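You operate a simulated robot arm through the tools that you are given. There is no shell and no other tool.

The job below is to be done with a simulated robot arm. You get a single attempt, and the scene is never put back.

TASK
Stack the little brown sack on the other and send the small pallet to stop 1.
Fine: stack while the chain drive is still locked off; then free the yellow lock tab, switch on, press the green button.

Only the result counts: the job must be done as asked and must still hold three seconds after the hand-in. Knocking over, shifting, dropping, spilling or breaking anything else fails it.

THE ROBOT
A 6-joint arm with a two-finger parallel gripper, fixed in place. Base frame: the origin is at the foot of the arm, x ahead of it, y to its left, z up. Readings come in m, degrees, newtons and seconds.
With the tool pointing down near the work surface it reaches from about 0.22 to 0.4 m from the base axis. Its first joint turns from -66.0 to 66.0 degrees. Payload 2.9 kg.
Tool frame: the origin (TCP) lies between the finger pads and is the grasp point; the fingertips stand 0.03 m ahead of it; z points along the fingers, y is the line along which they close. Largest opening 0.11 m; finger width 0.02, thickness 0.01; the body of the gripper, 0.048 by 0.112 m, starts 0.055 m behind the TCP.
Orientation is that of the tool frame in the base frame, as a unit quaternion [w, x, y, z]. With the fingers straight down and closing along the base's y, the tool's x points along the base's -x, its y along +y and its z along -z.

THE INTERFACE
- The arm moves only by the tool nudge_tool. Its argument "motion" is a list of rows, each a list of 7 numbers: the turn, a rotation vector about the tool's x, y, z in degrees, then the shift along the tool's x, y, z in m, then the gripper command, from -1 (shut) to 1 (fully open), values between in proportion. In form: [[rx, ry, rz, dx, dy, dz, fingers], ...]. A call has 1 to 20 rows; each row is the pose to reach, as a shift and turn from the pose commanded when the call began, along the tool's axes at that moment. Each row takes 0.2 s and may step no farther than 0.05 m and 8.6 degrees from the row before; otherwise, or with a gripper value out of range, the whole call is refused. Where a pose cannot be reached the arm comes as near as it can. A force on the tool above 40 N (or 10 N above the force at the start of the call, whichever is more), or a blocked arm, ends the call early, and 0.2 s more pass. The fingers move at their own pace (about 0.108 m/s each) and stop on an object; they squeeze with about 40 N. The grip force told is the motor's: it shows also when the fingers shut on nothing. Time passes only in rows, and 0.2 s behind the last, so rows that repeat a pose let the fingers close. It gives the time, the measured TCP pose, the force on the tool (base axes), the opening and the grip force at its end, in the units of the frame above (readings bear some noise), with the torque about the TCP (base axes, N m) and any sound that the robot's microphone picked up.
- Cameras (640 x 400 px; columns grow to the right, rows downward): "scene" is fixed at [0.0564, 0.4365, 1.3588]; the picture's right is [-0.88, -0.48, 0.00], its down [-0.38, 0.69, -0.62] and it looks along [0.30, -0.54, -0.79] (base axes); focal length 252 px, centre (320, 200). "wrist" rides on the gripper at [0.072, 0.017, -0.103] in the tool frame; the picture's right is [-0.23, 0.97, 0.00], its down [-0.76, -0.18, -0.62] and it looks along [-0.61, -0.14, 0.78] (tool axes); focal length 222 px, centre (320, 200). There is no depth. A picture from a camera that has moved, and an enlarged one, comes with that camera's place and axes in the base frame and with its lens.
- capture(camera): a new picture of that camera. No time passes.
- zoom(camera, box): a new picture of the part [left, top, right, bottom] of that camera's present view, enlarged. No time passes.
- job_done(): hands the job in; it is judged then, once.

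Nothing tells you positions but the pictures and the camera data. Unless the task says otherwise, let go and move clear before handing in.

The tools are called after "Emit:" as a command line: name --pt "numbers of a row" for each row, then --argument value for the rest, lists and objects as JSON in quotes. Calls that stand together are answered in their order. nudge_tool: Moves the arm, as the interface text tells. Its arguments: {"type":"object","properties":{"motion":{"type":"array","items":{"type":"array","items":{"type":"number"}}}},"required":["motion"]} The other tools are called the same way: capture (camera) takes a picture; zoom (camera, box) takes an enlarged picture of a part of a camera's view; job_done () hands the job in.

At the start:

```text
time: 0.0
tcp_pos: [0.3801, 0.1526, 1.0991]
tool_rot: [0.0, -0.001, 1.0, 0.0]
force: [0.0, 0.2, 0.0]
ft_torque: [-0.01, -0.06, -0.03]
finger_gap: 0.11
gripper_force: 0.1
```

scene: 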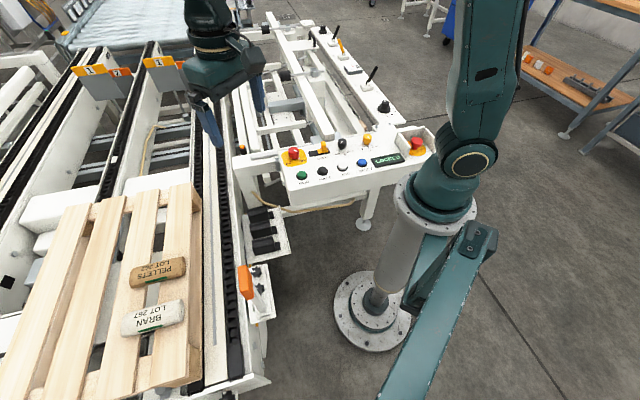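
wrist: 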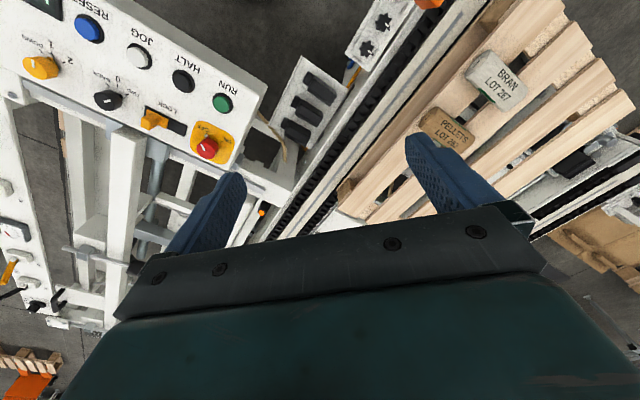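

I see a pallet with two small sacks (brown "PELLETS", pale "BRAN") on a conveyor at the left, and a control panel with coloured buttons, a lock tab and selector switches. I'll look at the details first.

Emit:
zoom --camera "scene" --box '[220, 120, 440, 220]'

Emit:
zoom --camera "scene" --box '[40, 170, 300, 400]'

Emit:
zoom --camera "wrist" --box '[0, 0, 260, 200]'

Emit:
zoom --camera "scene" --box '[60, 40, 200, 130]'

Emit:
zoom --camera "wrist" --box '[330, 0, 640, 240]'

```text
2.91 times, centred on (330, 170) of scene
camera zoom: at [0.0564, 0.4365, 1.3588], right [-0.88, -0.48, 0.0], down [-0.38, 0.69, -0.62], along [0.3, -0.54, -0.79], focal length 734 px, centre (291, 287)
```

zoom: 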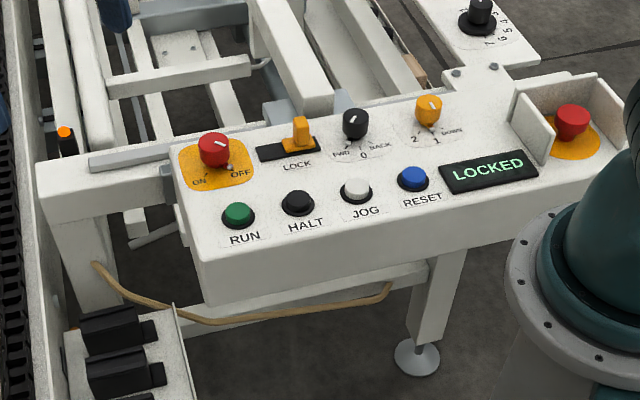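

```text
1.74 times, centred on (170, 285) of scene
camera zoom: at [0.0564, 0.4365, 1.3588], right [-0.88, -0.48, 0.0], down [-0.38, 0.69, -0.62], along [0.3, -0.54, -0.79], focal length 439 px, centre (581, 52)
```

zoom: 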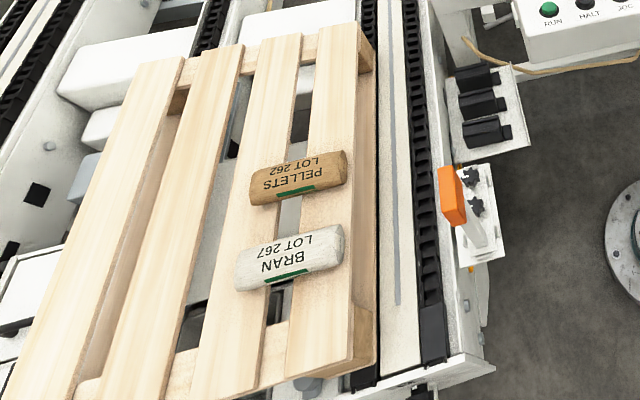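

```text
2.00 times, centred on (130, 100) of wrist
camera zoom: at [0.3084, 0.1704, 1.2012], right [0.23, 0.97, 0.0], down [0.76, -0.18, 0.62], along [0.61, -0.14, -0.78], focal length 444 px, centre (700, 400)
```

zoom: 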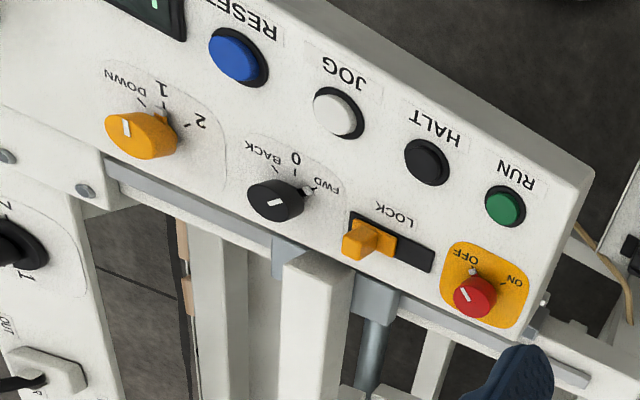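

```text
4.44 times, centred on (130, 85) of scene
camera zoom: at [0.0564, 0.4365, 1.3588], right [-0.88, -0.48, 0.0], down [-0.38, 0.69, -0.62], along [0.3, -0.54, -0.79], focal length 1121 px, centre (1164, 711)
```

zoom: 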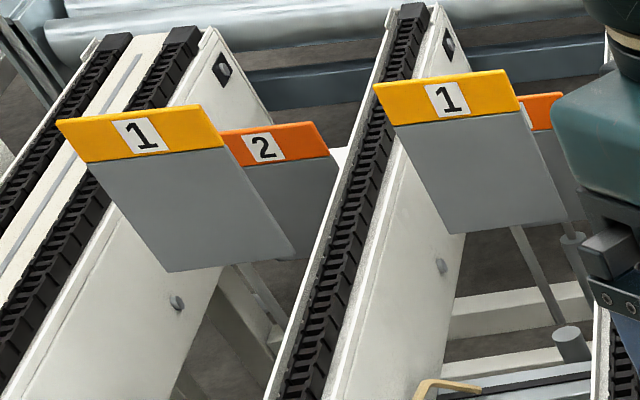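

```text
1.67 times, centred on (485, 120) of wrist
camera zoom: at [0.3084, 0.1704, 1.2012], right [0.23, 0.97, 0.0], down [0.76, -0.18, 0.62], along [0.61, -0.14, -0.78], focal length 370 px, centre (45, 333)
```

zoom: 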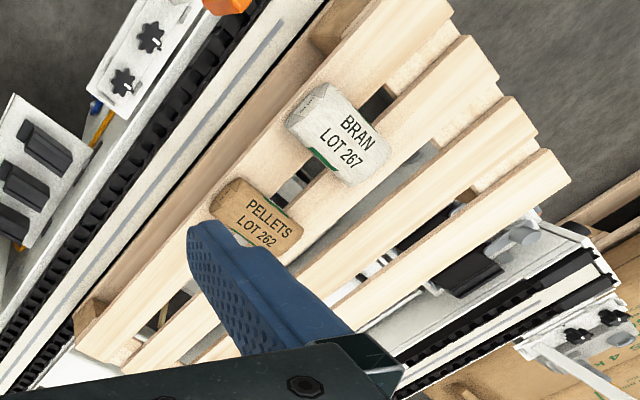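

The brown PELLETS sack comes out at about (0.57, 0.41, 0.70) and the RUN button at about (0.38, -0.03, 0.77). I need sharper views of the selector pointers, the lock tab and the stops.

Emit:
zoom --camera "wrist" --box '[0, 20, 130, 120]'

Emit:
zoom --camera "wrist" --box '[120, 70, 250, 170]'

Emit:
zoom --camera "scene" --box '[275, 130, 385, 195]'

Emit:
zoom --camera "scene" --box '[310, 20, 440, 120]'

Emit:
zoom --camera "scene" --box '[230, 200, 300, 330]'

Emit:
zoom --camera "scene" --box '[0, 30, 240, 230]'

Emit:
zoom --camera "scene" --box '[100, 240, 210, 350]'

```text
4.00 times, centred on (65, 70) of wrist
camera zoom: at [0.3084, 0.1704, 1.2012], right [0.23, 0.97, 0.0], down [0.76, -0.18, 0.62], along [0.61, -0.14, -0.78], focal length 888 px, centre (1340, 720)
```

zoom: 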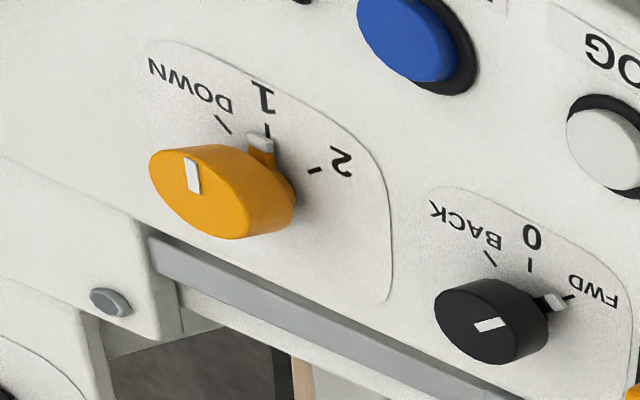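

```text
4.00 times, centred on (185, 120) of wrist
camera zoom: at [0.3084, 0.1704, 1.2012], right [0.23, 0.97, 0.0], down [0.76, -0.18, 0.62], along [0.61, -0.14, -0.78], focal length 888 px, centre (860, 520)
```

zoom: 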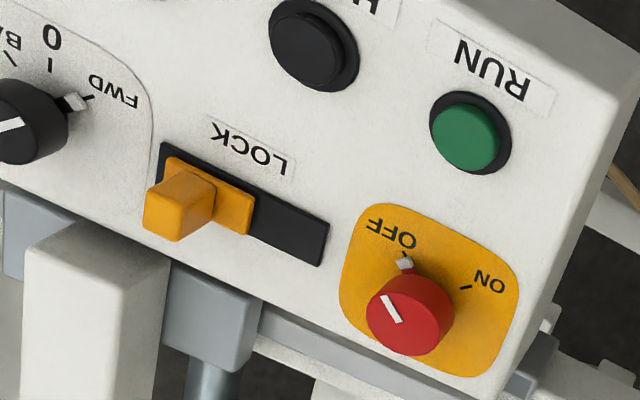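

```text
5.82 times, centred on (330, 162) of scene
camera zoom: at [0.0564, 0.4365, 1.3588], right [-0.88, -0.48, 0.0], down [-0.38, 0.69, -0.62], along [0.3, -0.54, -0.79], focal length 1468 px, centre (262, 418)
```

zoom: 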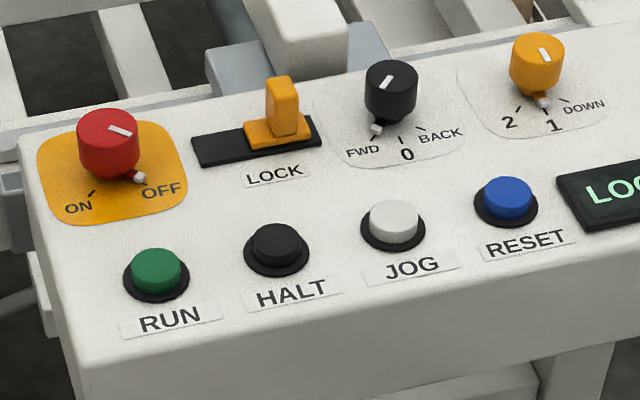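

```text
4.00 times, centred on (375, 70) of scene
camera zoom: at [0.0564, 0.4365, 1.3588], right [-0.88, -0.48, 0.0], down [-0.38, 0.69, -0.62], along [0.3, -0.54, -0.79], focal length 1009 px, centre (100, 720)
```

zoom: 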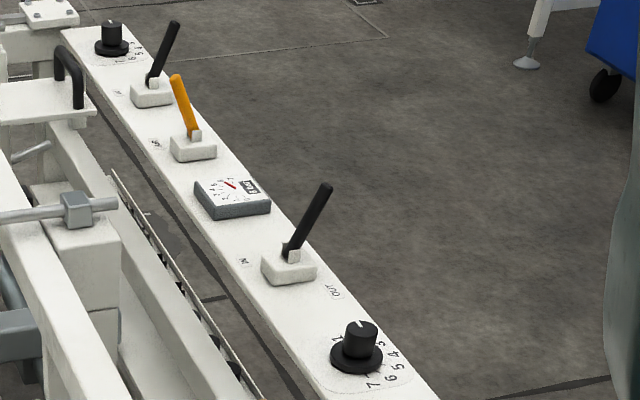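

```text
3.08 times, centred on (265, 265) of scene
camera zoom: at [0.0564, 0.4365, 1.3588], right [-0.88, -0.48, 0.0], down [-0.38, 0.69, -0.62], along [0.3, -0.54, -0.79], focal length 776 px, centre (489, 0)
```

zoom: 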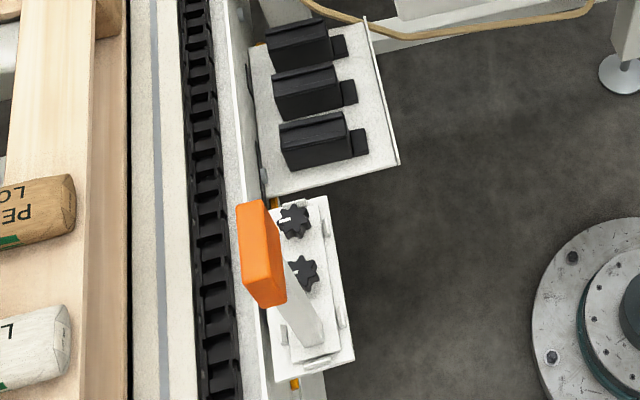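

```text
2.00 times, centred on (120, 130) of scene
camera zoom: at [0.0564, 0.4365, 1.3588], right [-0.88, -0.48, 0.0], down [-0.38, 0.69, -0.62], along [0.3, -0.54, -0.79], focal length 505 px, centre (720, 340)
```

zoom: 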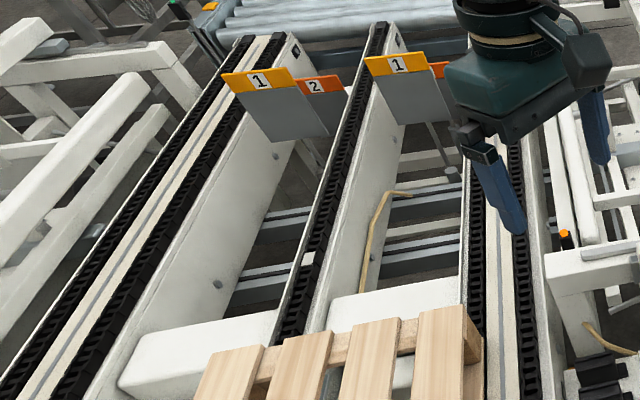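

```text
3.64 times, centred on (155, 295) of scene
camera zoom: at [0.0564, 0.4365, 1.3588], right [-0.88, -0.48, 0.0], down [-0.38, 0.69, -0.62], along [0.3, -0.54, -0.79], focal length 917 px, centre (920, -146)
```

zoom: 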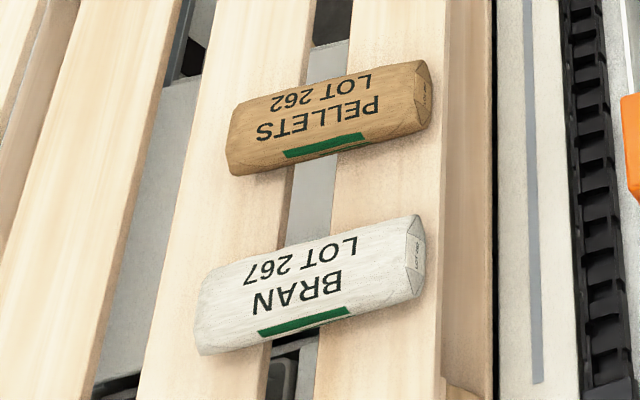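

The direction selector is already on FWD, the stop selector is on 1, the main switch is OFF and the lock tab is in the locked position. The sacks are on the pallet about 0.7 m out, so I'll move above them while turning the gripper in line with them, then look from close by.

Emit:
nudge_tool --pt "0 0 -5 -0.016 0.022 0.008 1" --pt "0 0 -10 -0.032 0.044 0.016 1" --pt "0 0 -15 -0.048 0.066 0.024 1" --pt "0 0 -20 -0.064 0.088 0.032 1" --pt "0 0 -25 -0.08 0.11 0.04 1" --pt "0 0 -30 -0.096 0.132 0.048 1"

Emit:
capture --camera "wrist"

Emit:
capture --camera "scene"

```text
time: 1.4
tcp_pos: [0.4759, 0.2863, 1.052]
tool_rot: [0.001, -0.259, 0.966, 0.0]
force: [0.1, 0.6, -0.4]
ft_torque: [-0.01, -0.01, -0.01]
finger_gap: 0.1099
gripper_force: 0.0
```

```text
taken
camera wrist: at [0.4061, 0.2642, 1.1537], right [-0.29, 0.96, 0.0], down [0.75, 0.23, 0.62], along [0.6, 0.18, -0.78], focal length 222 px, centre (320, 200)
```

wrist: 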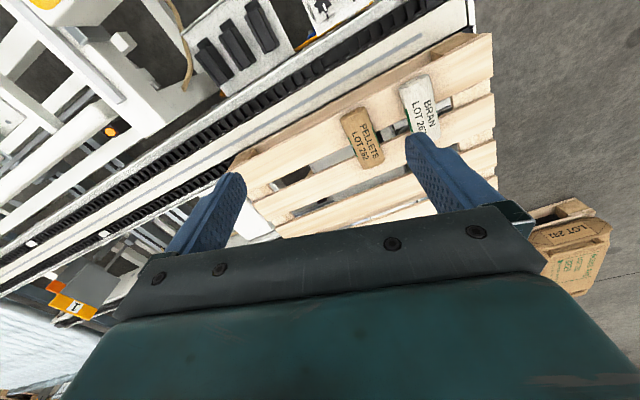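

```text
taken
```

scene: 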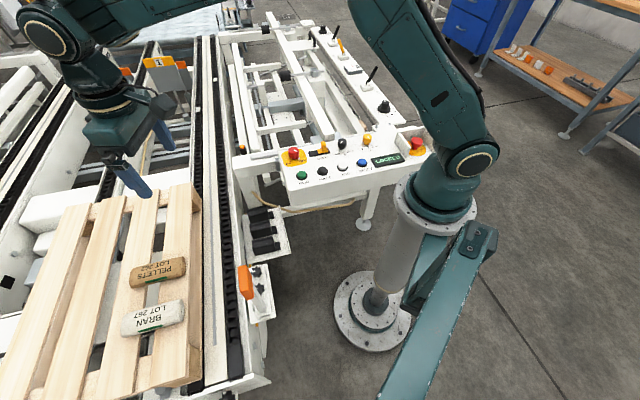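

The reach is fine so far, and both sacks are visible. I'll zoom in on them to fix their axes and sizes.

Emit:
zoom --camera "wrist" --box '[300, 60, 480, 180]'

```text
3.33 times, centred on (390, 120) of wrist
camera zoom: at [0.4061, 0.2642, 1.1537], right [-0.29, 0.96, 0.0], down [0.75, 0.23, 0.62], along [0.6, 0.18, -0.78], focal length 740 px, centre (87, 467)
```

zoom: 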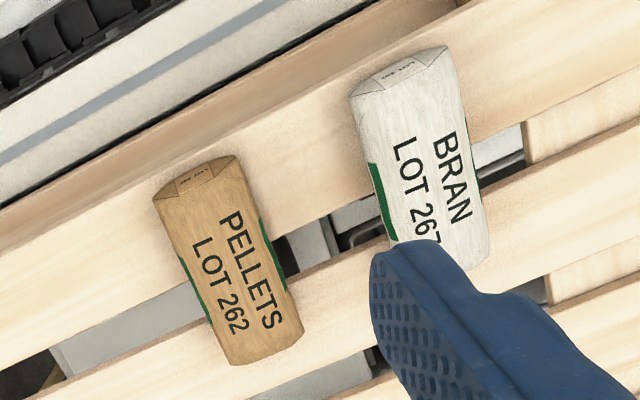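

The PELLETS sack is roughly 0.12 × 0.05 m, centred near (0.569, 0.411) with its top at z ≈ 0.72. Its long axis lies at about 47°, and BRAN is parallel, about 0.13 m away. I'll go above PELLETS at z = 0.92 with the gripper aligned.

Emit:
nudge_tool --pt "0 0 -3 -0.024 0.0105 0.022 1" --pt "0 0 -6 -0.048 0.021 0.044 1" --pt "0 0 -9 -0.072 0.0315 0.066 1" --pt "0 0 -12 -0.096 0.042 0.088 1" --pt "0 0 -15 -0.12 0.0525 0.11 1" --pt "0 0 -17 -0.1435 0.0626 0.131 1" --pt "0 0 -17 -0.1435 0.0626 0.131 1"

Emit:
capture --camera "wrist"

Emit:
zoom --camera "wrist" --box '[240, 20, 480, 170]'

Emit:
capture --camera "scene"

```text
time: 3.0
tcp_pos: [0.5572, 0.3902, 0.9179]
tool_rot: [0.0, -0.4, 0.917, 0.0]
force: [-0.8, 0.7, -0.9]
ft_torque: [0.0, 0.0, -0.04]
finger_gap: 0.1101
gripper_force: 0.0
out of reach, approached as far as the arm can: row 6, 7
```

```text
taken
camera wrist: at [0.495, 0.3492, 1.0208], right [-0.56, 0.83, 0.0], down [0.65, 0.44, 0.62], along [0.52, 0.35, -0.78], focal length 222 px, centre (320, 200)
```

wrist: 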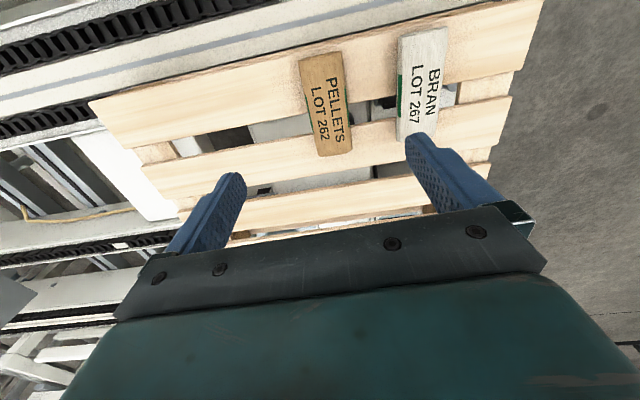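

```text
2.67 times, centred on (360, 95) of wrist
camera zoom: at [0.495, 0.3492, 1.0208], right [-0.56, 0.83, 0.0], down [0.65, 0.44, 0.62], along [0.52, 0.35, -0.78], focal length 592 px, centre (213, 480)
```

zoom: 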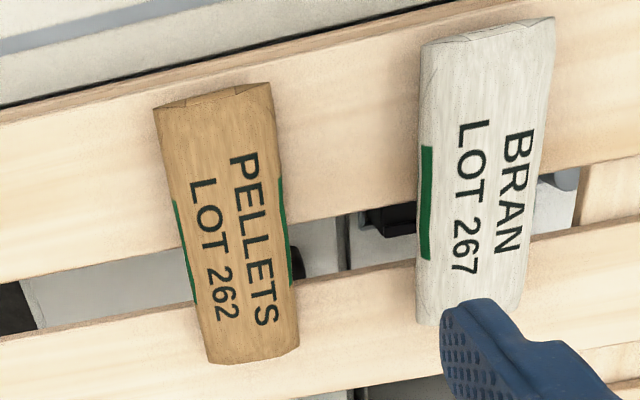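

```text
taken
```

scene: 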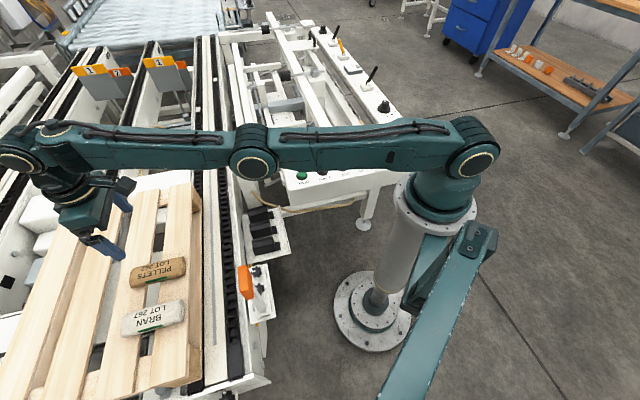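

Pointing straight down the arm falls about 0.02 m short, so I'll have to tilt the tool outward along the sack's long axis to reach. First I'll measure the pallet top and the sack thickness.

Emit:
zoom --camera "scene" --box '[90, 300, 230, 400]'

Emit:
zoom --camera "wrist" --box '[440, 0, 600, 160]'

Emit:
zoom --camera "scene" --box '[110, 240, 200, 345]'

```text
4.00 times, centred on (160, 350) of scene
camera zoom: at [0.0564, 0.4366, 1.3588], right [-0.88, -0.48, 0.0], down [-0.38, 0.69, -0.62], along [0.3, -0.54, -0.79], focal length 1009 px, centre (960, -400)
```

zoom: 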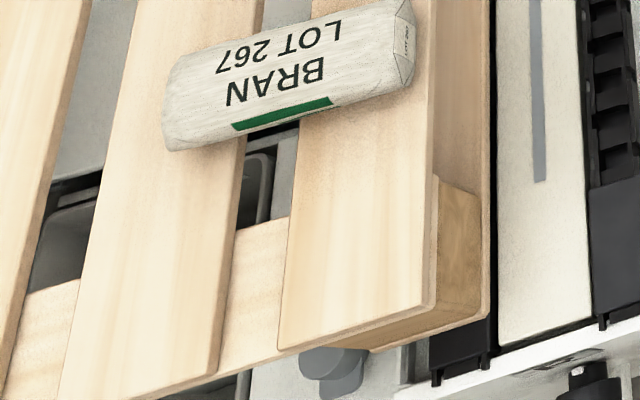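

```text
2.50 times, centred on (520, 80) of wrist
camera zoom: at [0.495, 0.3492, 1.0208], right [-0.56, 0.83, 0.0], down [0.65, 0.44, 0.62], along [0.52, 0.35, -0.78], focal length 555 px, centre (-180, 500)
```

zoom: 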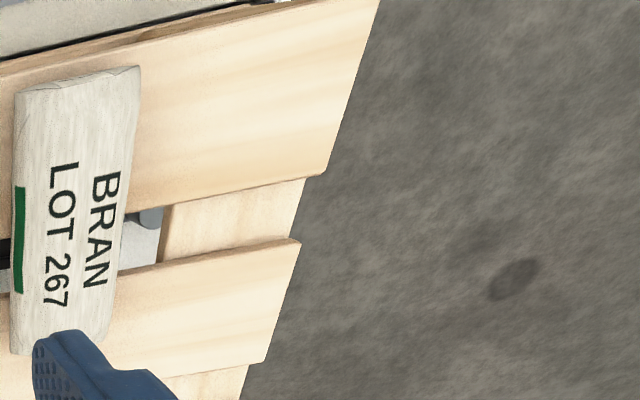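

```text
3.81 times, centred on (155, 292) of scene
camera zoom: at [0.0564, 0.4366, 1.3588], right [-0.88, -0.48, 0.0], down [-0.38, 0.69, -0.62], along [0.3, -0.54, -0.79], focal length 961 px, centre (949, -152)
```

zoom: 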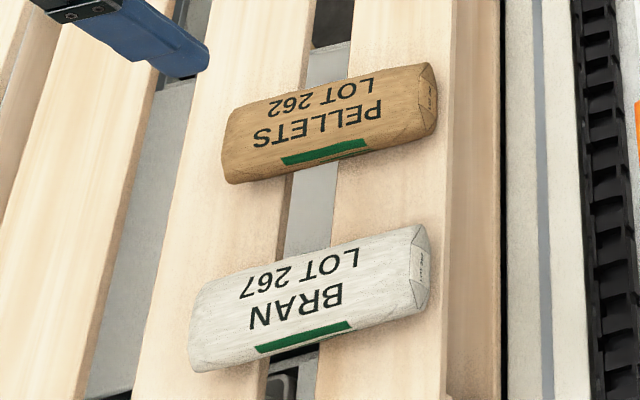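

The pallet top is at z ≈ 0.684 and the sacks are about 0.035 m thick, with BRAN centred near (0.4825, 0.4925) and parallel. I'll tilt the tool outward about its y axis at this safe height and see what it reaches.

Emit:
nudge_tool --pt "0 -7 0 0 0 0 1" --pt "0 -14 0 0 0 0 1" --pt "0 -21 0 0 0 0 1" --pt "0 -26 0 0 0 0 1" --pt "0 -26 0 0 0 0 1"

Emit:
capture --camera "wrist"

Emit:
capture --camera "scene"

```text
time: 4.4
tcp_pos: [0.5978, 0.4157, 0.9831]
tool_rot: [0.286, -0.385, 0.871, 0.103]
force: [0.6, -0.2, -0.5]
ft_torque: [0.03, -0.01, -0.01]
finger_gap: 0.1102
gripper_force: 0.0
out of reach, approached as far as the arm can: row 1, 2, 3, 4
stopped in row 5: the arm was blocked; the commanded pose is now the measured one
```

```text
taken
camera wrist: at [0.5034, 0.3425, 1.0246], right [-0.59, 0.8, 0.09], down [0.28, 0.1, 0.96], along [0.76, 0.59, -0.28], focal length 222 px, centre (320, 200)
```

wrist: 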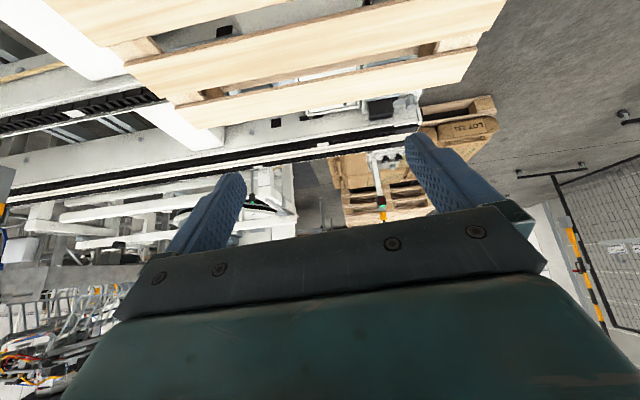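

```text
taken
```

scene: 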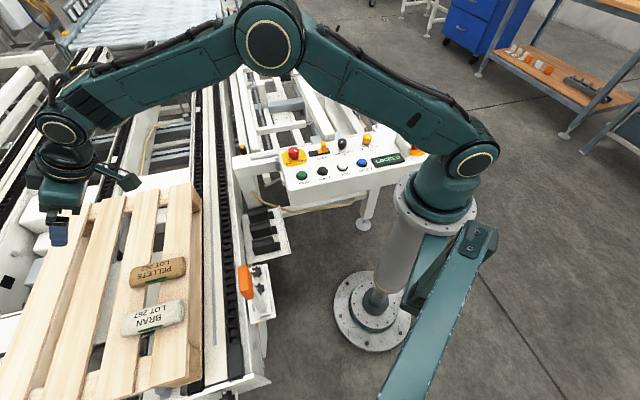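

Tilted outward, the arm now has spare reach with the elbow bent (r = 0.73). From here I'll set a clean 30° tilt at 45° yaw and come down over PELLETS to z = 0.85.

Emit:
nudge_tool --pt "-0.2 1.1 0.6 0.019 0.0049 0.0189 1" --pt "-0.4 2.2 1.2 0.0381 0.0098 0.0377 1" --pt "-0.6 3.2 1.7 0.0571 0.0148 0.0566 1" --pt "-0.75 4.3 2.3 0.0762 0.0197 0.0754 1" --pt "-0.93 5.4 2.9 0.0952 0.0246 0.0943 1" --pt "-0.93 5.4 2.9 0.0952 0.0246 0.0943 1"

Emit:
capture --camera "wrist"

Emit:
capture --camera "scene"

```text
time: 5.8
tcp_pos: [0.5661, 0.4106, 0.8486]
tool_rot: [0.237, -0.369, 0.893, 0.098]
force: [-0.1, 0.0, -0.7]
ft_torque: [-0.01, -0.02, -0.01]
finger_gap: 0.11
gripper_force: 0.1
```

```text
taken
camera wrist: at [0.4739, 0.3438, 0.902], right [-0.55, 0.83, 0.11], down [0.38, 0.12, 0.92], along [0.75, 0.55, -0.38], focal length 222 px, centre (320, 200)
```

wrist: 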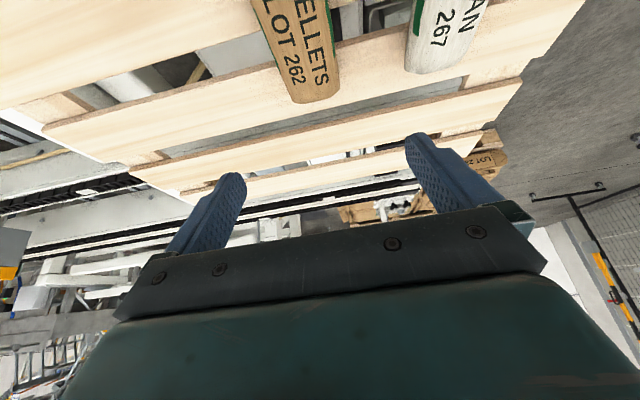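

```text
taken
```

scene: 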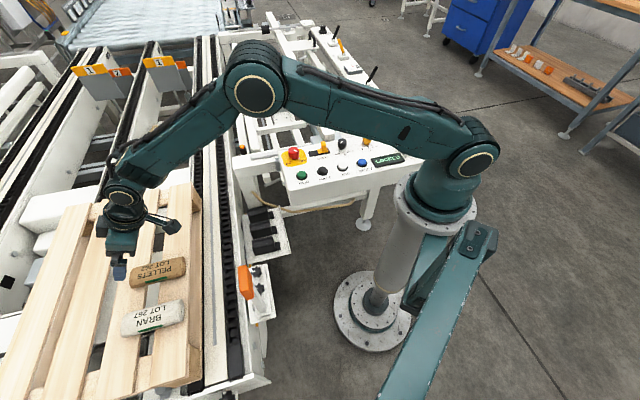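

The tool is aligned and centred over PELLETS at 30° tilt, and the picture matches the prediction. Next I'll descend vertically to z = 0.76 and check.

Emit:
nudge_tool --pt "0 0 0 0.0128 0 0.0186 1" --pt "0 0 0 0.0257 0 0.0371 1" --pt "0 0 0 0.0385 0 0.0557 1" --pt "0 0 0 0.0514 0 0.0742 1" --pt "0 0 0 0.0514 0 0.0742 1"

Emit:
capture --camera "wrist"

Emit:
zoom --camera "scene" --box '[70, 190, 230, 350]'

```text
time: 7.0
tcp_pos: [0.5624, 0.4051, 0.761]
tool_rot: [0.238, -0.369, 0.893, 0.098]
force: [0.4, -0.4, -0.6]
ft_torque: [-0.01, -0.01, 0.05]
finger_gap: 0.1098
gripper_force: 0.0
```

```text
taken
camera wrist: at [0.4691, 0.3379, 0.8124], right [-0.55, 0.83, 0.11], down [0.37, 0.12, 0.92], along [0.75, 0.55, -0.38], focal length 222 px, centre (320, 200)
```

wrist: 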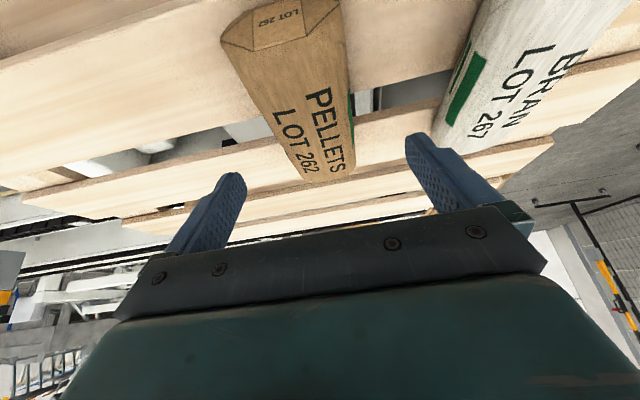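

```text
2.50 times, centred on (150, 270) of scene
camera zoom: at [0.0564, 0.4365, 1.3588], right [-0.88, -0.48, 0.0], down [-0.38, 0.69, -0.62], along [0.3, -0.54, -0.79], focal length 631 px, centre (745, 25)
```

zoom: 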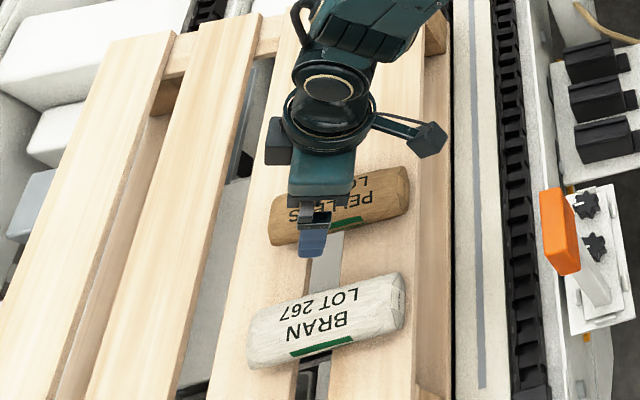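

The fingers straddle PELLETS cleanly with room on the BRAN side. I'll go down the last 37 mm, which leaves the fingertips about 7 mm above the boards.

Emit:
nudge_tool --pt "0 0 0 0.0061 0 0.0107 1" --pt "0 0 0 0.0122 0 0.0214 1" --pt "0 0 0 0.0183 0 0.0321 1" --pt "0 0 0 0.0183 0 0.0321 1"

Emit:
capture --camera "wrist"

Emit:
zoom --camera "scene" --box '[90, 230, 210, 350]'

```text
time: 8.0
tcp_pos: [0.5616, 0.4065, 0.7229]
tool_rot: [0.238, -0.369, 0.893, 0.099]
force: [0.4, -0.8, 0.0]
ft_torque: [0.05, 0.0, 0.01]
finger_gap: 0.11
gripper_force: 0.1
```

```text
taken
camera wrist: at [0.4692, 0.338, 0.7757], right [-0.55, 0.83, 0.11], down [0.38, 0.12, 0.92], along [0.75, 0.55, -0.38], focal length 222 px, centre (320, 200)
```

wrist: 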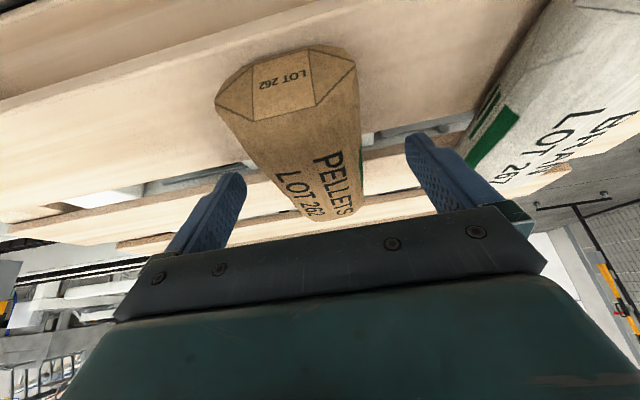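

```text
3.33 times, centred on (150, 290) of scene
camera zoom: at [0.0564, 0.4365, 1.3588], right [-0.88, -0.48, 0.0], down [-0.38, 0.69, -0.62], along [0.3, -0.54, -0.79], focal length 841 px, centre (887, -100)
```

zoom: 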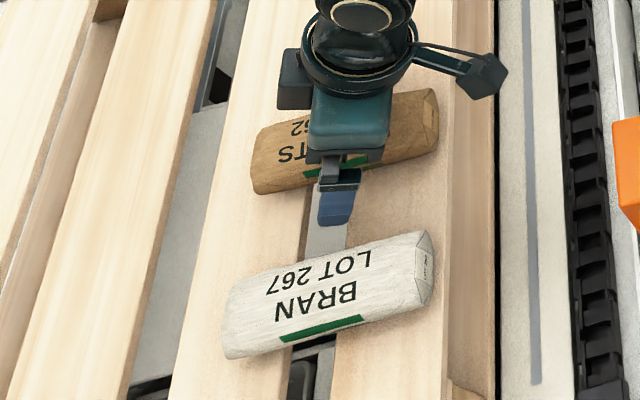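

The fingers are either side of PELLETS with no contact force showing. I'll close on it.

Emit:
nudge_tool --pt "0 0 0 0 0 0 -1" --pt "0 0 0 0 0 0 -1" --pt "0 0 0 0 0 0 -1" --pt "0 0 0 0 0 0 -1" --pt "0 0 0 0 0 0 -1"

Emit:
capture --camera "wrist"

Emit:
zoom --camera "scene" --box '[90, 230, 210, 350]'

```text
time: 9.2
tcp_pos: [0.5612, 0.4067, 0.7228]
tool_rot: [0.237, -0.369, 0.893, 0.098]
force: [0.6, -0.3, 1.1]
ft_torque: [-0.01, 0.0, 0.0]
finger_gap: 0.0547
gripper_force: 39.6
```

```text
taken
camera wrist: at [0.4692, 0.338, 0.7759], right [-0.55, 0.83, 0.11], down [0.38, 0.12, 0.92], along [0.75, 0.55, -0.38], focal length 222 px, centre (320, 200)
```

wrist: 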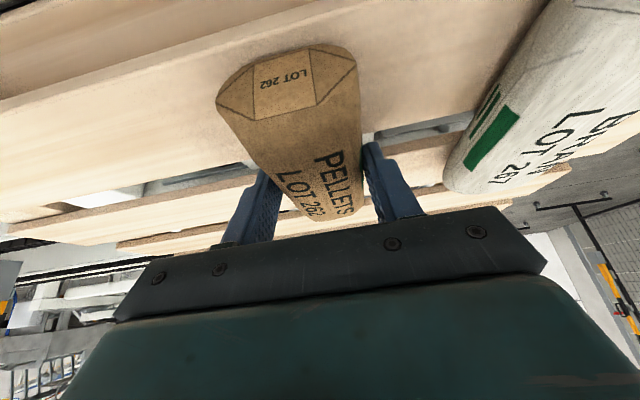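

```text
3.33 times, centred on (150, 290) of scene
camera zoom: at [0.0564, 0.4365, 1.3588], right [-0.88, -0.48, 0.0], down [-0.38, 0.69, -0.62], along [0.3, -0.54, -0.79], focal length 841 px, centre (887, -100)
```

zoom: 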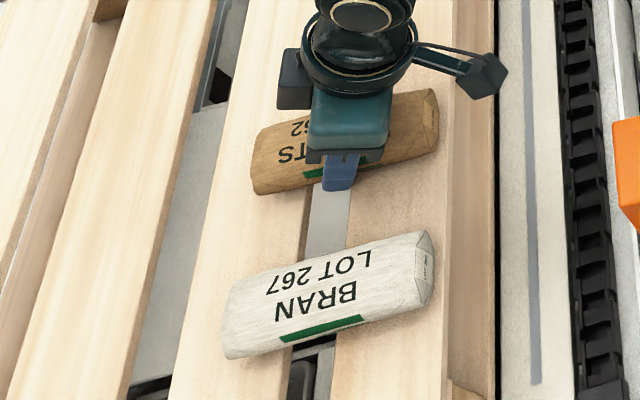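

PELLETS is gripped (gap 0.0547 m, about 40 N) and hasn't shifted. I'll lift it straight up 70 mm.

Emit:
nudge_tool --pt "0 0 0 -0.005 0 -0.0087 -1" --pt "0 0 0 -0.0149 0 -0.026 -1" --pt "0 0 0 -0.0248 0 -0.0434 -1" --pt "0 0 0 -0.0347 0 -0.0607 -1" --pt "0 0 0 -0.0347 0 -0.0607 -1"

Emit:
capture --camera "wrist"

Emit:
zoom --camera "scene" --box '[90, 210, 230, 350]'

```text
time: 10.4
tcp_pos: [0.5613, 0.4072, 0.7923]
tool_rot: [0.238, -0.369, 0.893, 0.098]
force: [-0.2, -0.2, -2.0]
ft_torque: [0.01, 0.02, -0.02]
finger_gap: 0.0546
gripper_force: 40.0
```

```text
taken
camera wrist: at [0.4688, 0.3384, 0.8458], right [-0.55, 0.83, 0.11], down [0.38, 0.12, 0.92], along [0.75, 0.55, -0.38], focal length 222 px, centre (320, 200)
```

wrist: 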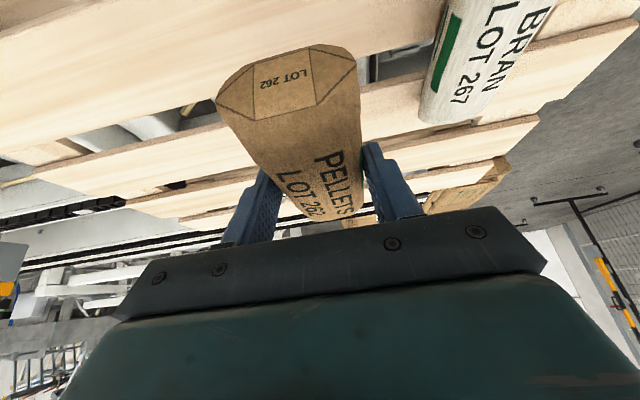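

```text
2.86 times, centred on (160, 280) of scene
camera zoom: at [0.0565, 0.4366, 1.3587], right [-0.88, -0.48, 0.0], down [-0.38, 0.69, -0.62], along [0.3, -0.54, -0.79], focal length 721 px, centre (777, -29)
```

zoom: 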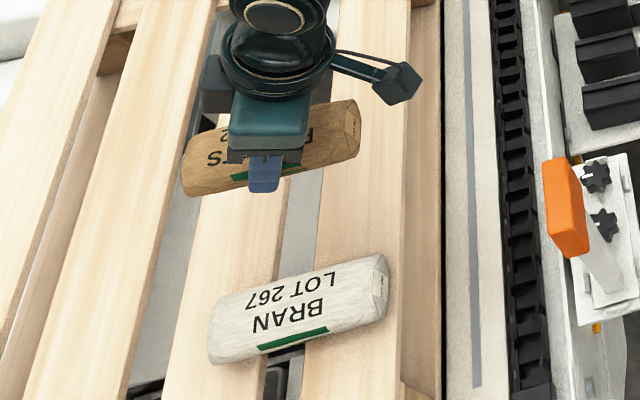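

The sack came up level, with about 2 N of weight showing. I'll move it 118 mm sideways along tool y, over BRAN.

Emit:
nudge_tool --pt "0 0 0 0 0.015 0 -1" --pt "0 0 0 0 0.035 0 -1" --pt "0 0 0 0 0.055 0 -1" --pt "0 0 0 0 0.075 0 -1" --pt "0 0 0 0 0.095 0 -1" --pt "0 0 0 0 0.11 0 -1" --pt "0 0 0 0 0.118 0 -1" --pt "0 0 0 0 0.118 0 -1"

Emit:
capture --camera "wrist"

Emit:
zoom --camera "scene" --box '[90, 230, 230, 370]'

```text
time: 12.2
tcp_pos: [0.4786, 0.4911, 0.7926]
tool_rot: [0.236, -0.369, 0.893, 0.098]
force: [-0.2, -0.2, -2.1]
ft_torque: [-0.04, 0.0, 0.02]
finger_gap: 0.0547
gripper_force: 39.7
```

```text
taken
camera wrist: at [0.3858, 0.4223, 0.846], right [-0.55, 0.83, 0.11], down [0.38, 0.12, 0.92], along [0.75, 0.55, -0.38], focal length 222 px, centre (320, 200)
```

wrist: 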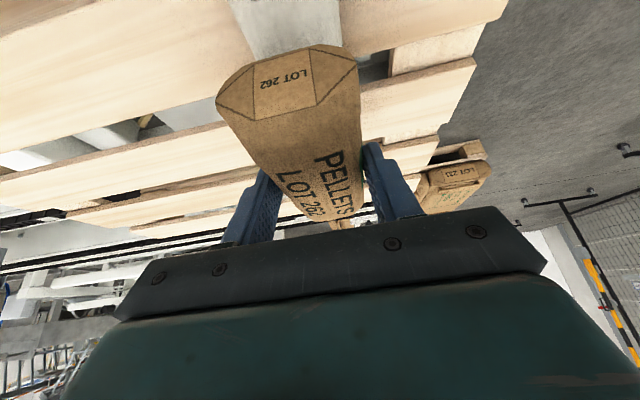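

```text
2.86 times, centred on (160, 300) of scene
camera zoom: at [0.0564, 0.4366, 1.3587], right [-0.88, -0.48, 0.0], down [-0.38, 0.69, -0.62], along [0.3, -0.54, -0.79], focal length 721 px, centre (777, -86)
```

zoom: 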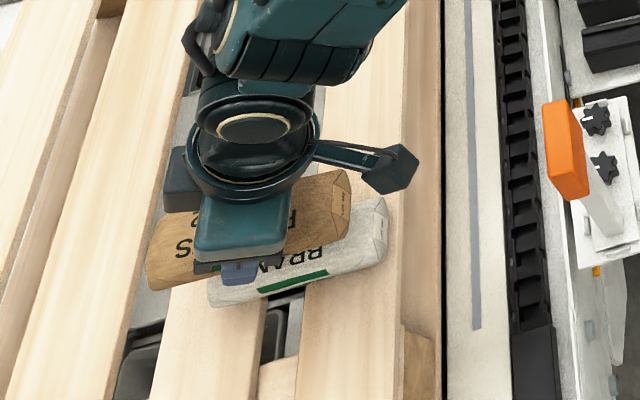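

PELLETS is lined up over BRAN to within a few millimetres. I'll lower it 26 mm and then feel for contact in small steps.

Emit:
nudge_tool --pt "0 0 0 0.0043 0 0.0075 -1" --pt "0 0 0 0.0086 0 0.015 -1" --pt "0 0 0 0.0129 0 0.0225 -1" --pt "0 0 0 0.0129 0 0.0225 -1"

Emit:
zoom --camera "scene" --box '[100, 260, 200, 350]'

```text
time: 13.2
tcp_pos: [0.479, 0.4899, 0.7668]
tool_rot: [0.236, -0.37, 0.893, 0.098]
force: [0.6, -0.3, -2.3]
ft_torque: [-0.01, 0.02, -0.02]
finger_gap: 0.0547
gripper_force: 40.1
```

```text
4.44 times, centred on (150, 305) of scene
camera zoom: at [0.0565, 0.4366, 1.3587], right [-0.88, -0.48, 0.0], down [-0.38, 0.69, -0.62], along [0.3, -0.54, -0.79], focal length 1121 px, centre (1076, -267)
```

zoom: 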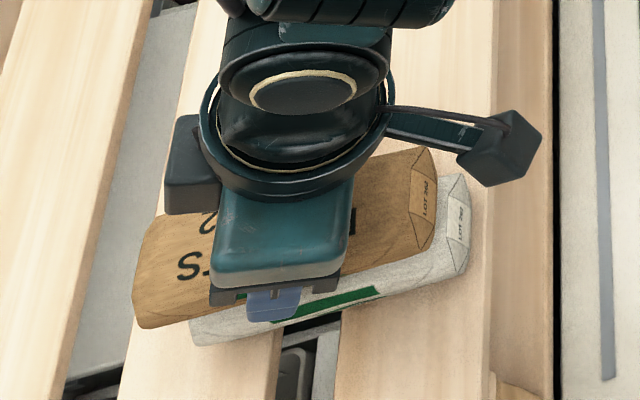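

Still no contact, and about 8 mm should remain. Stepping down gently.

Emit:
nudge_tool --pt "0 0 0 0.001 0 0.0017 -1" --pt "0 0 0 0.002 0 0.0035 -1" --pt "0 0 0 0.0025 0 0.0043 -1" --pt "0 0 0 0.0025 0 0.0043 -1"

```text
time: 14.2
tcp_pos: [0.4789, 0.4911, 0.7641]
tool_rot: [0.238, -0.369, 0.893, 0.098]
force: [-2.3, -1.2, 9.9]
ft_torque: [-0.34, 0.2, -0.01]
finger_gap: 0.0546
gripper_force: 40.0
```

Contact with BRAN felt at TCP z ≈ 0.764 (about 10 N). I'll ease off a millimetre or so and open just enough to release.

Emit:
nudge_tool --pt "0 0 0 -0.0006 0 -0.0011 -1" --pt "0 0 0 -0.0006 0 -0.0011 -1" --pt "0 0 0 -0.0006 0 -0.0011 0.15" --pt "0 0 0 -0.0006 0 -0.0011 0.45" --pt "0 0 0 -0.0006 0 -0.0011 0.45" --pt "0 0 0 -0.0006 0 -0.0011 0.45"

Emit:
capture --camera "wrist"

Emit:
zoom --camera "scene" --box '[100, 260, 200, 350]'

```text
time: 15.6
tcp_pos: [0.4786, 0.4889, 0.7621]
tool_rot: [0.238, -0.369, 0.893, 0.097]
force: [-0.3, -0.7, 0.0]
ft_torque: [0.0, -0.03, 0.01]
finger_gap: 0.0797
gripper_force: 0.1
```

```text
taken
camera wrist: at [0.386, 0.4216, 0.8156], right [-0.55, 0.83, 0.11], down [0.38, 0.12, 0.92], along [0.75, 0.55, -0.38], focal length 222 px, centre (320, 200)
```

wrist: 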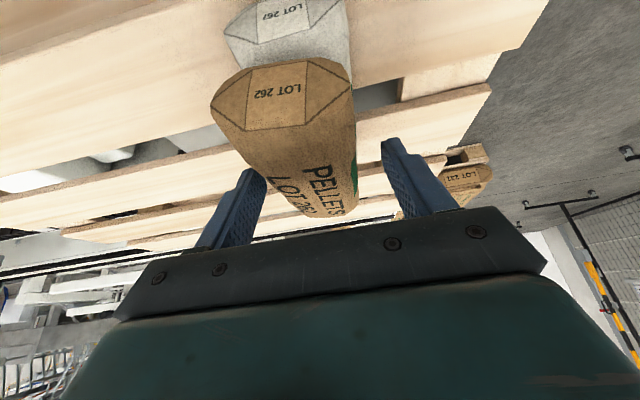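

```text
4.44 times, centred on (150, 305) of scene
camera zoom: at [0.0564, 0.4365, 1.3588], right [-0.88, -0.48, 0.0], down [-0.38, 0.69, -0.62], along [0.3, -0.54, -0.79], focal length 1121 px, centre (1076, -267)
```

zoom: 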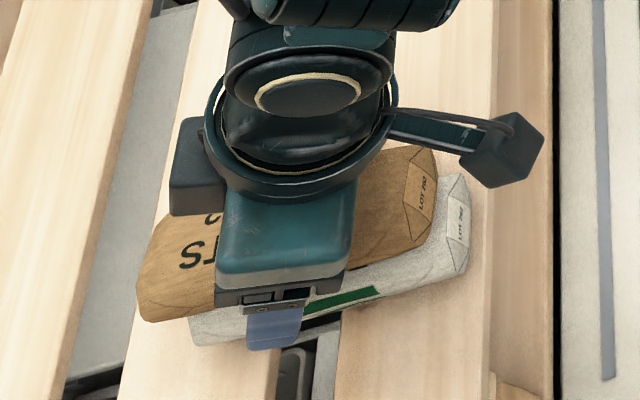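

It's released and resting on BRAN with the hand unloaded. I'll open fully for clearance and then withdraw straight up.

Emit:
nudge_tool --pt "0 0 0 0 0 0 0.8" --pt "0 0 0 0 0 0 1" --pt "0 0 0 0 0 0 1"

Emit:
capture --camera "wrist"

```text
time: 16.4
tcp_pos: [0.4776, 0.4905, 0.7641]
tool_rot: [0.237, -0.369, 0.893, 0.098]
force: [0.3, -0.3, 0.8]
ft_torque: [0.02, -0.02, 0.01]
finger_gap: 0.1102
gripper_force: 0.0
```

```text
taken
camera wrist: at [0.386, 0.4216, 0.8156], right [-0.55, 0.83, 0.11], down [0.38, 0.12, 0.92], along [0.75, 0.55, -0.38], focal length 222 px, centre (320, 200)
```

wrist: 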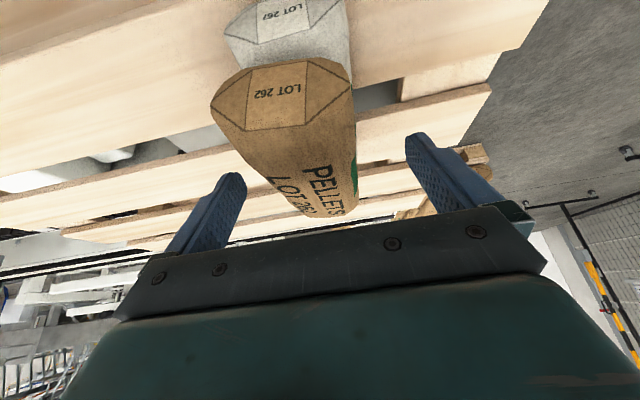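

Both fingers are clear of the sack. I'll withdraw vertically by 0.15 m and inspect the stack.

Emit:
nudge_tool --pt "0 0 0 -0.005 0 -0.0087 1" --pt "0 0 0 -0.0149 0 -0.026 1" --pt "0 0 0 -0.0297 0 -0.052 1" --pt "0 0 0 -0.0446 0 -0.078 1" --pt "0 0 0 -0.0595 0 -0.104 1" --pt "0 0 0 -0.0743 0 -0.13 1" --pt "0 0 0 -0.0743 0 -0.13 1"

Emit:
capture --camera "wrist"

Emit:
capture --camera "scene"

Emit:
zoom --camera "scene" --box '[100, 260, 200, 350]'

```text
time: 18.0
tcp_pos: [0.4782, 0.4908, 0.9131]
tool_rot: [0.237, -0.369, 0.893, 0.098]
force: [-0.4, -0.7, -0.6]
ft_torque: [-0.04, 0.01, 0.0]
finger_gap: 0.1101
gripper_force: 0.1
```

```text
taken
camera wrist: at [0.386, 0.4219, 0.9658], right [-0.55, 0.83, 0.11], down [0.38, 0.12, 0.92], along [0.75, 0.55, -0.38], focal length 222 px, centre (320, 200)
```

wrist: 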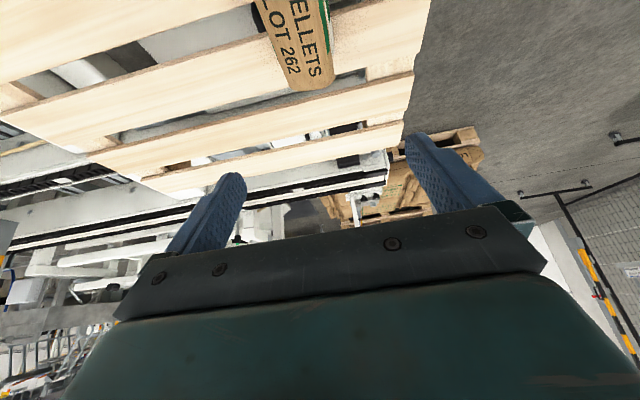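

```text
taken
```

scene: 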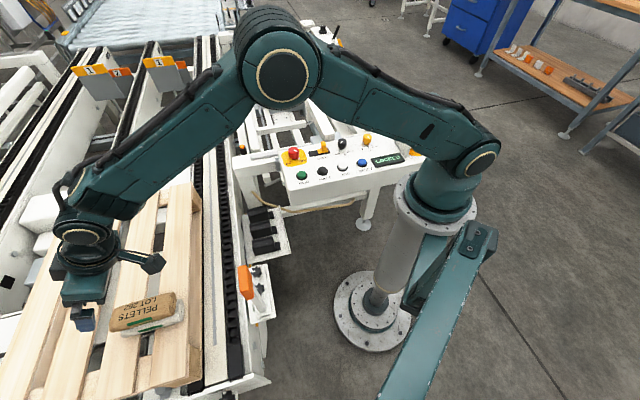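

```text
4.44 times, centred on (150, 305) of scene
camera zoom: at [0.0564, 0.4365, 1.3588], right [-0.88, -0.48, 0.0], down [-0.38, 0.69, -0.62], along [0.3, -0.54, -0.79], focal length 1121 px, centre (1076, -267)
```

zoom: 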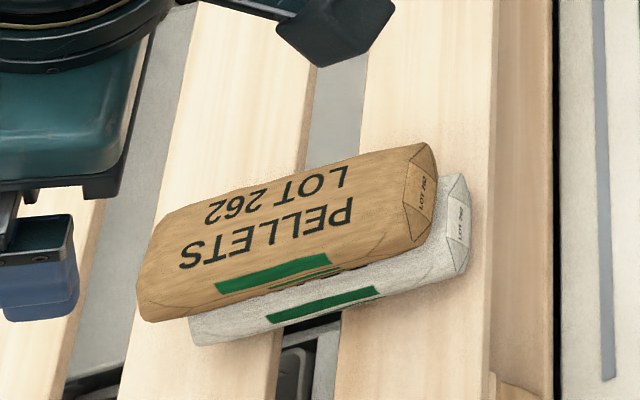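

The stack is sound: PELLETS sits squarely on BRAN to within a few millimetres and nothing else has moved. I'll bring the arm off the conveyor, untilt it and go towards the panel.

Emit:
nudge_tool --pt "0 4.3 0 0.0174 -0.0115 -0.0242 1" --pt "0 8.6 0 0.0348 -0.0229 -0.0485 1" --pt "0 12.9 0 0.0522 -0.0344 -0.0727 1" --pt "0 17.2 0 0.0696 -0.0459 -0.0969 1" --pt "0 21.5 0 0.087 -0.0574 -0.1211 1" --pt "0 25.8 0 0.1044 -0.0688 -0.1454 1" --pt "0 30 0 0.1218 -0.0803 -0.1696 1" --pt "0 30 0 0.1218 -0.0803 -0.1696 1"

```text
time: 19.8
tcp_pos: [0.3999, 0.2998, 0.9981]
tool_rot: [-0.003, -0.382, 0.924, 0.0]
force: [0.1, 0.7, 0.3]
ft_torque: [-0.04, -0.03, -0.02]
finger_gap: 0.1102
gripper_force: 0.1
```

Untilted and clear of the pallet. Next I'll swing across to the panel, turning the hand 90° so its y axis runs along the button rows.

Emit:
nudge_tool --pt "0 0 7.5 0.0212 -0.0177 0.0017 0" --pt "0 0 15 0.0424 -0.0354 0.0033 0" --pt "0 0 22.5 0.0636 -0.053 0.005 0" --pt "0 0 30 0.0848 -0.0707 0.0067 0" --pt "0 0 37.5 0.106 -0.0884 0.0083 0" --pt "0 0 45 0.1273 -0.1061 0.01 0" --pt "0 0 52.5 0.1485 -0.1237 0.0117 0" --pt "0 0 60 0.1697 -0.1414 0.0133 0" --pt "0 0 67.5 0.1909 -0.1591 0.015 0" --pt "0 0 75 0.2121 -0.1768 0.0167 0" --pt "0 0 82.5 0.2333 -0.1944 0.0183 0" --pt "0 0 90 0.2545 -0.2121 0.02 0" --pt "0 0 90 0.2545 -0.2121 0.02 0"

Emit:
capture --camera "wrist"

Emit:
capture --camera "scene"

```text
time: 22.6
tcp_pos: [0.3702, -0.0298, 0.9797]
tool_rot: [-0.001, 0.384, 0.923, -0.002]
force: [-0.8, 0.6, 0.0]
ft_torque: [-0.03, 0.0, 0.0]
finger_gap: 0.0552
gripper_force: 0.1
```

```text
taken
camera wrist: at [0.332, 0.0332, 1.0827], right [0.85, 0.53, 0.0], down [0.41, -0.66, 0.62], along [0.32, -0.53, -0.78], focal length 222 px, centre (320, 200)
```

wrist: 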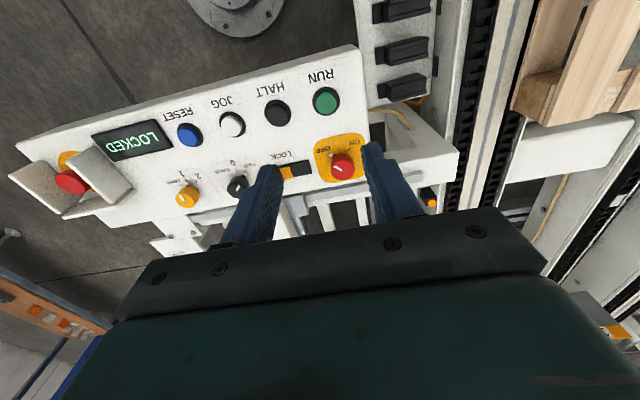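

```text
taken
```

scene: 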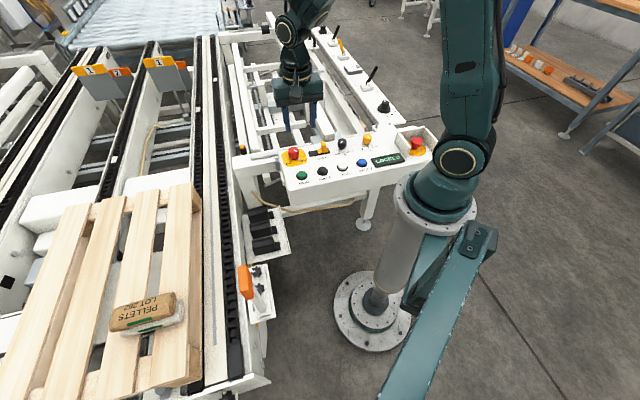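

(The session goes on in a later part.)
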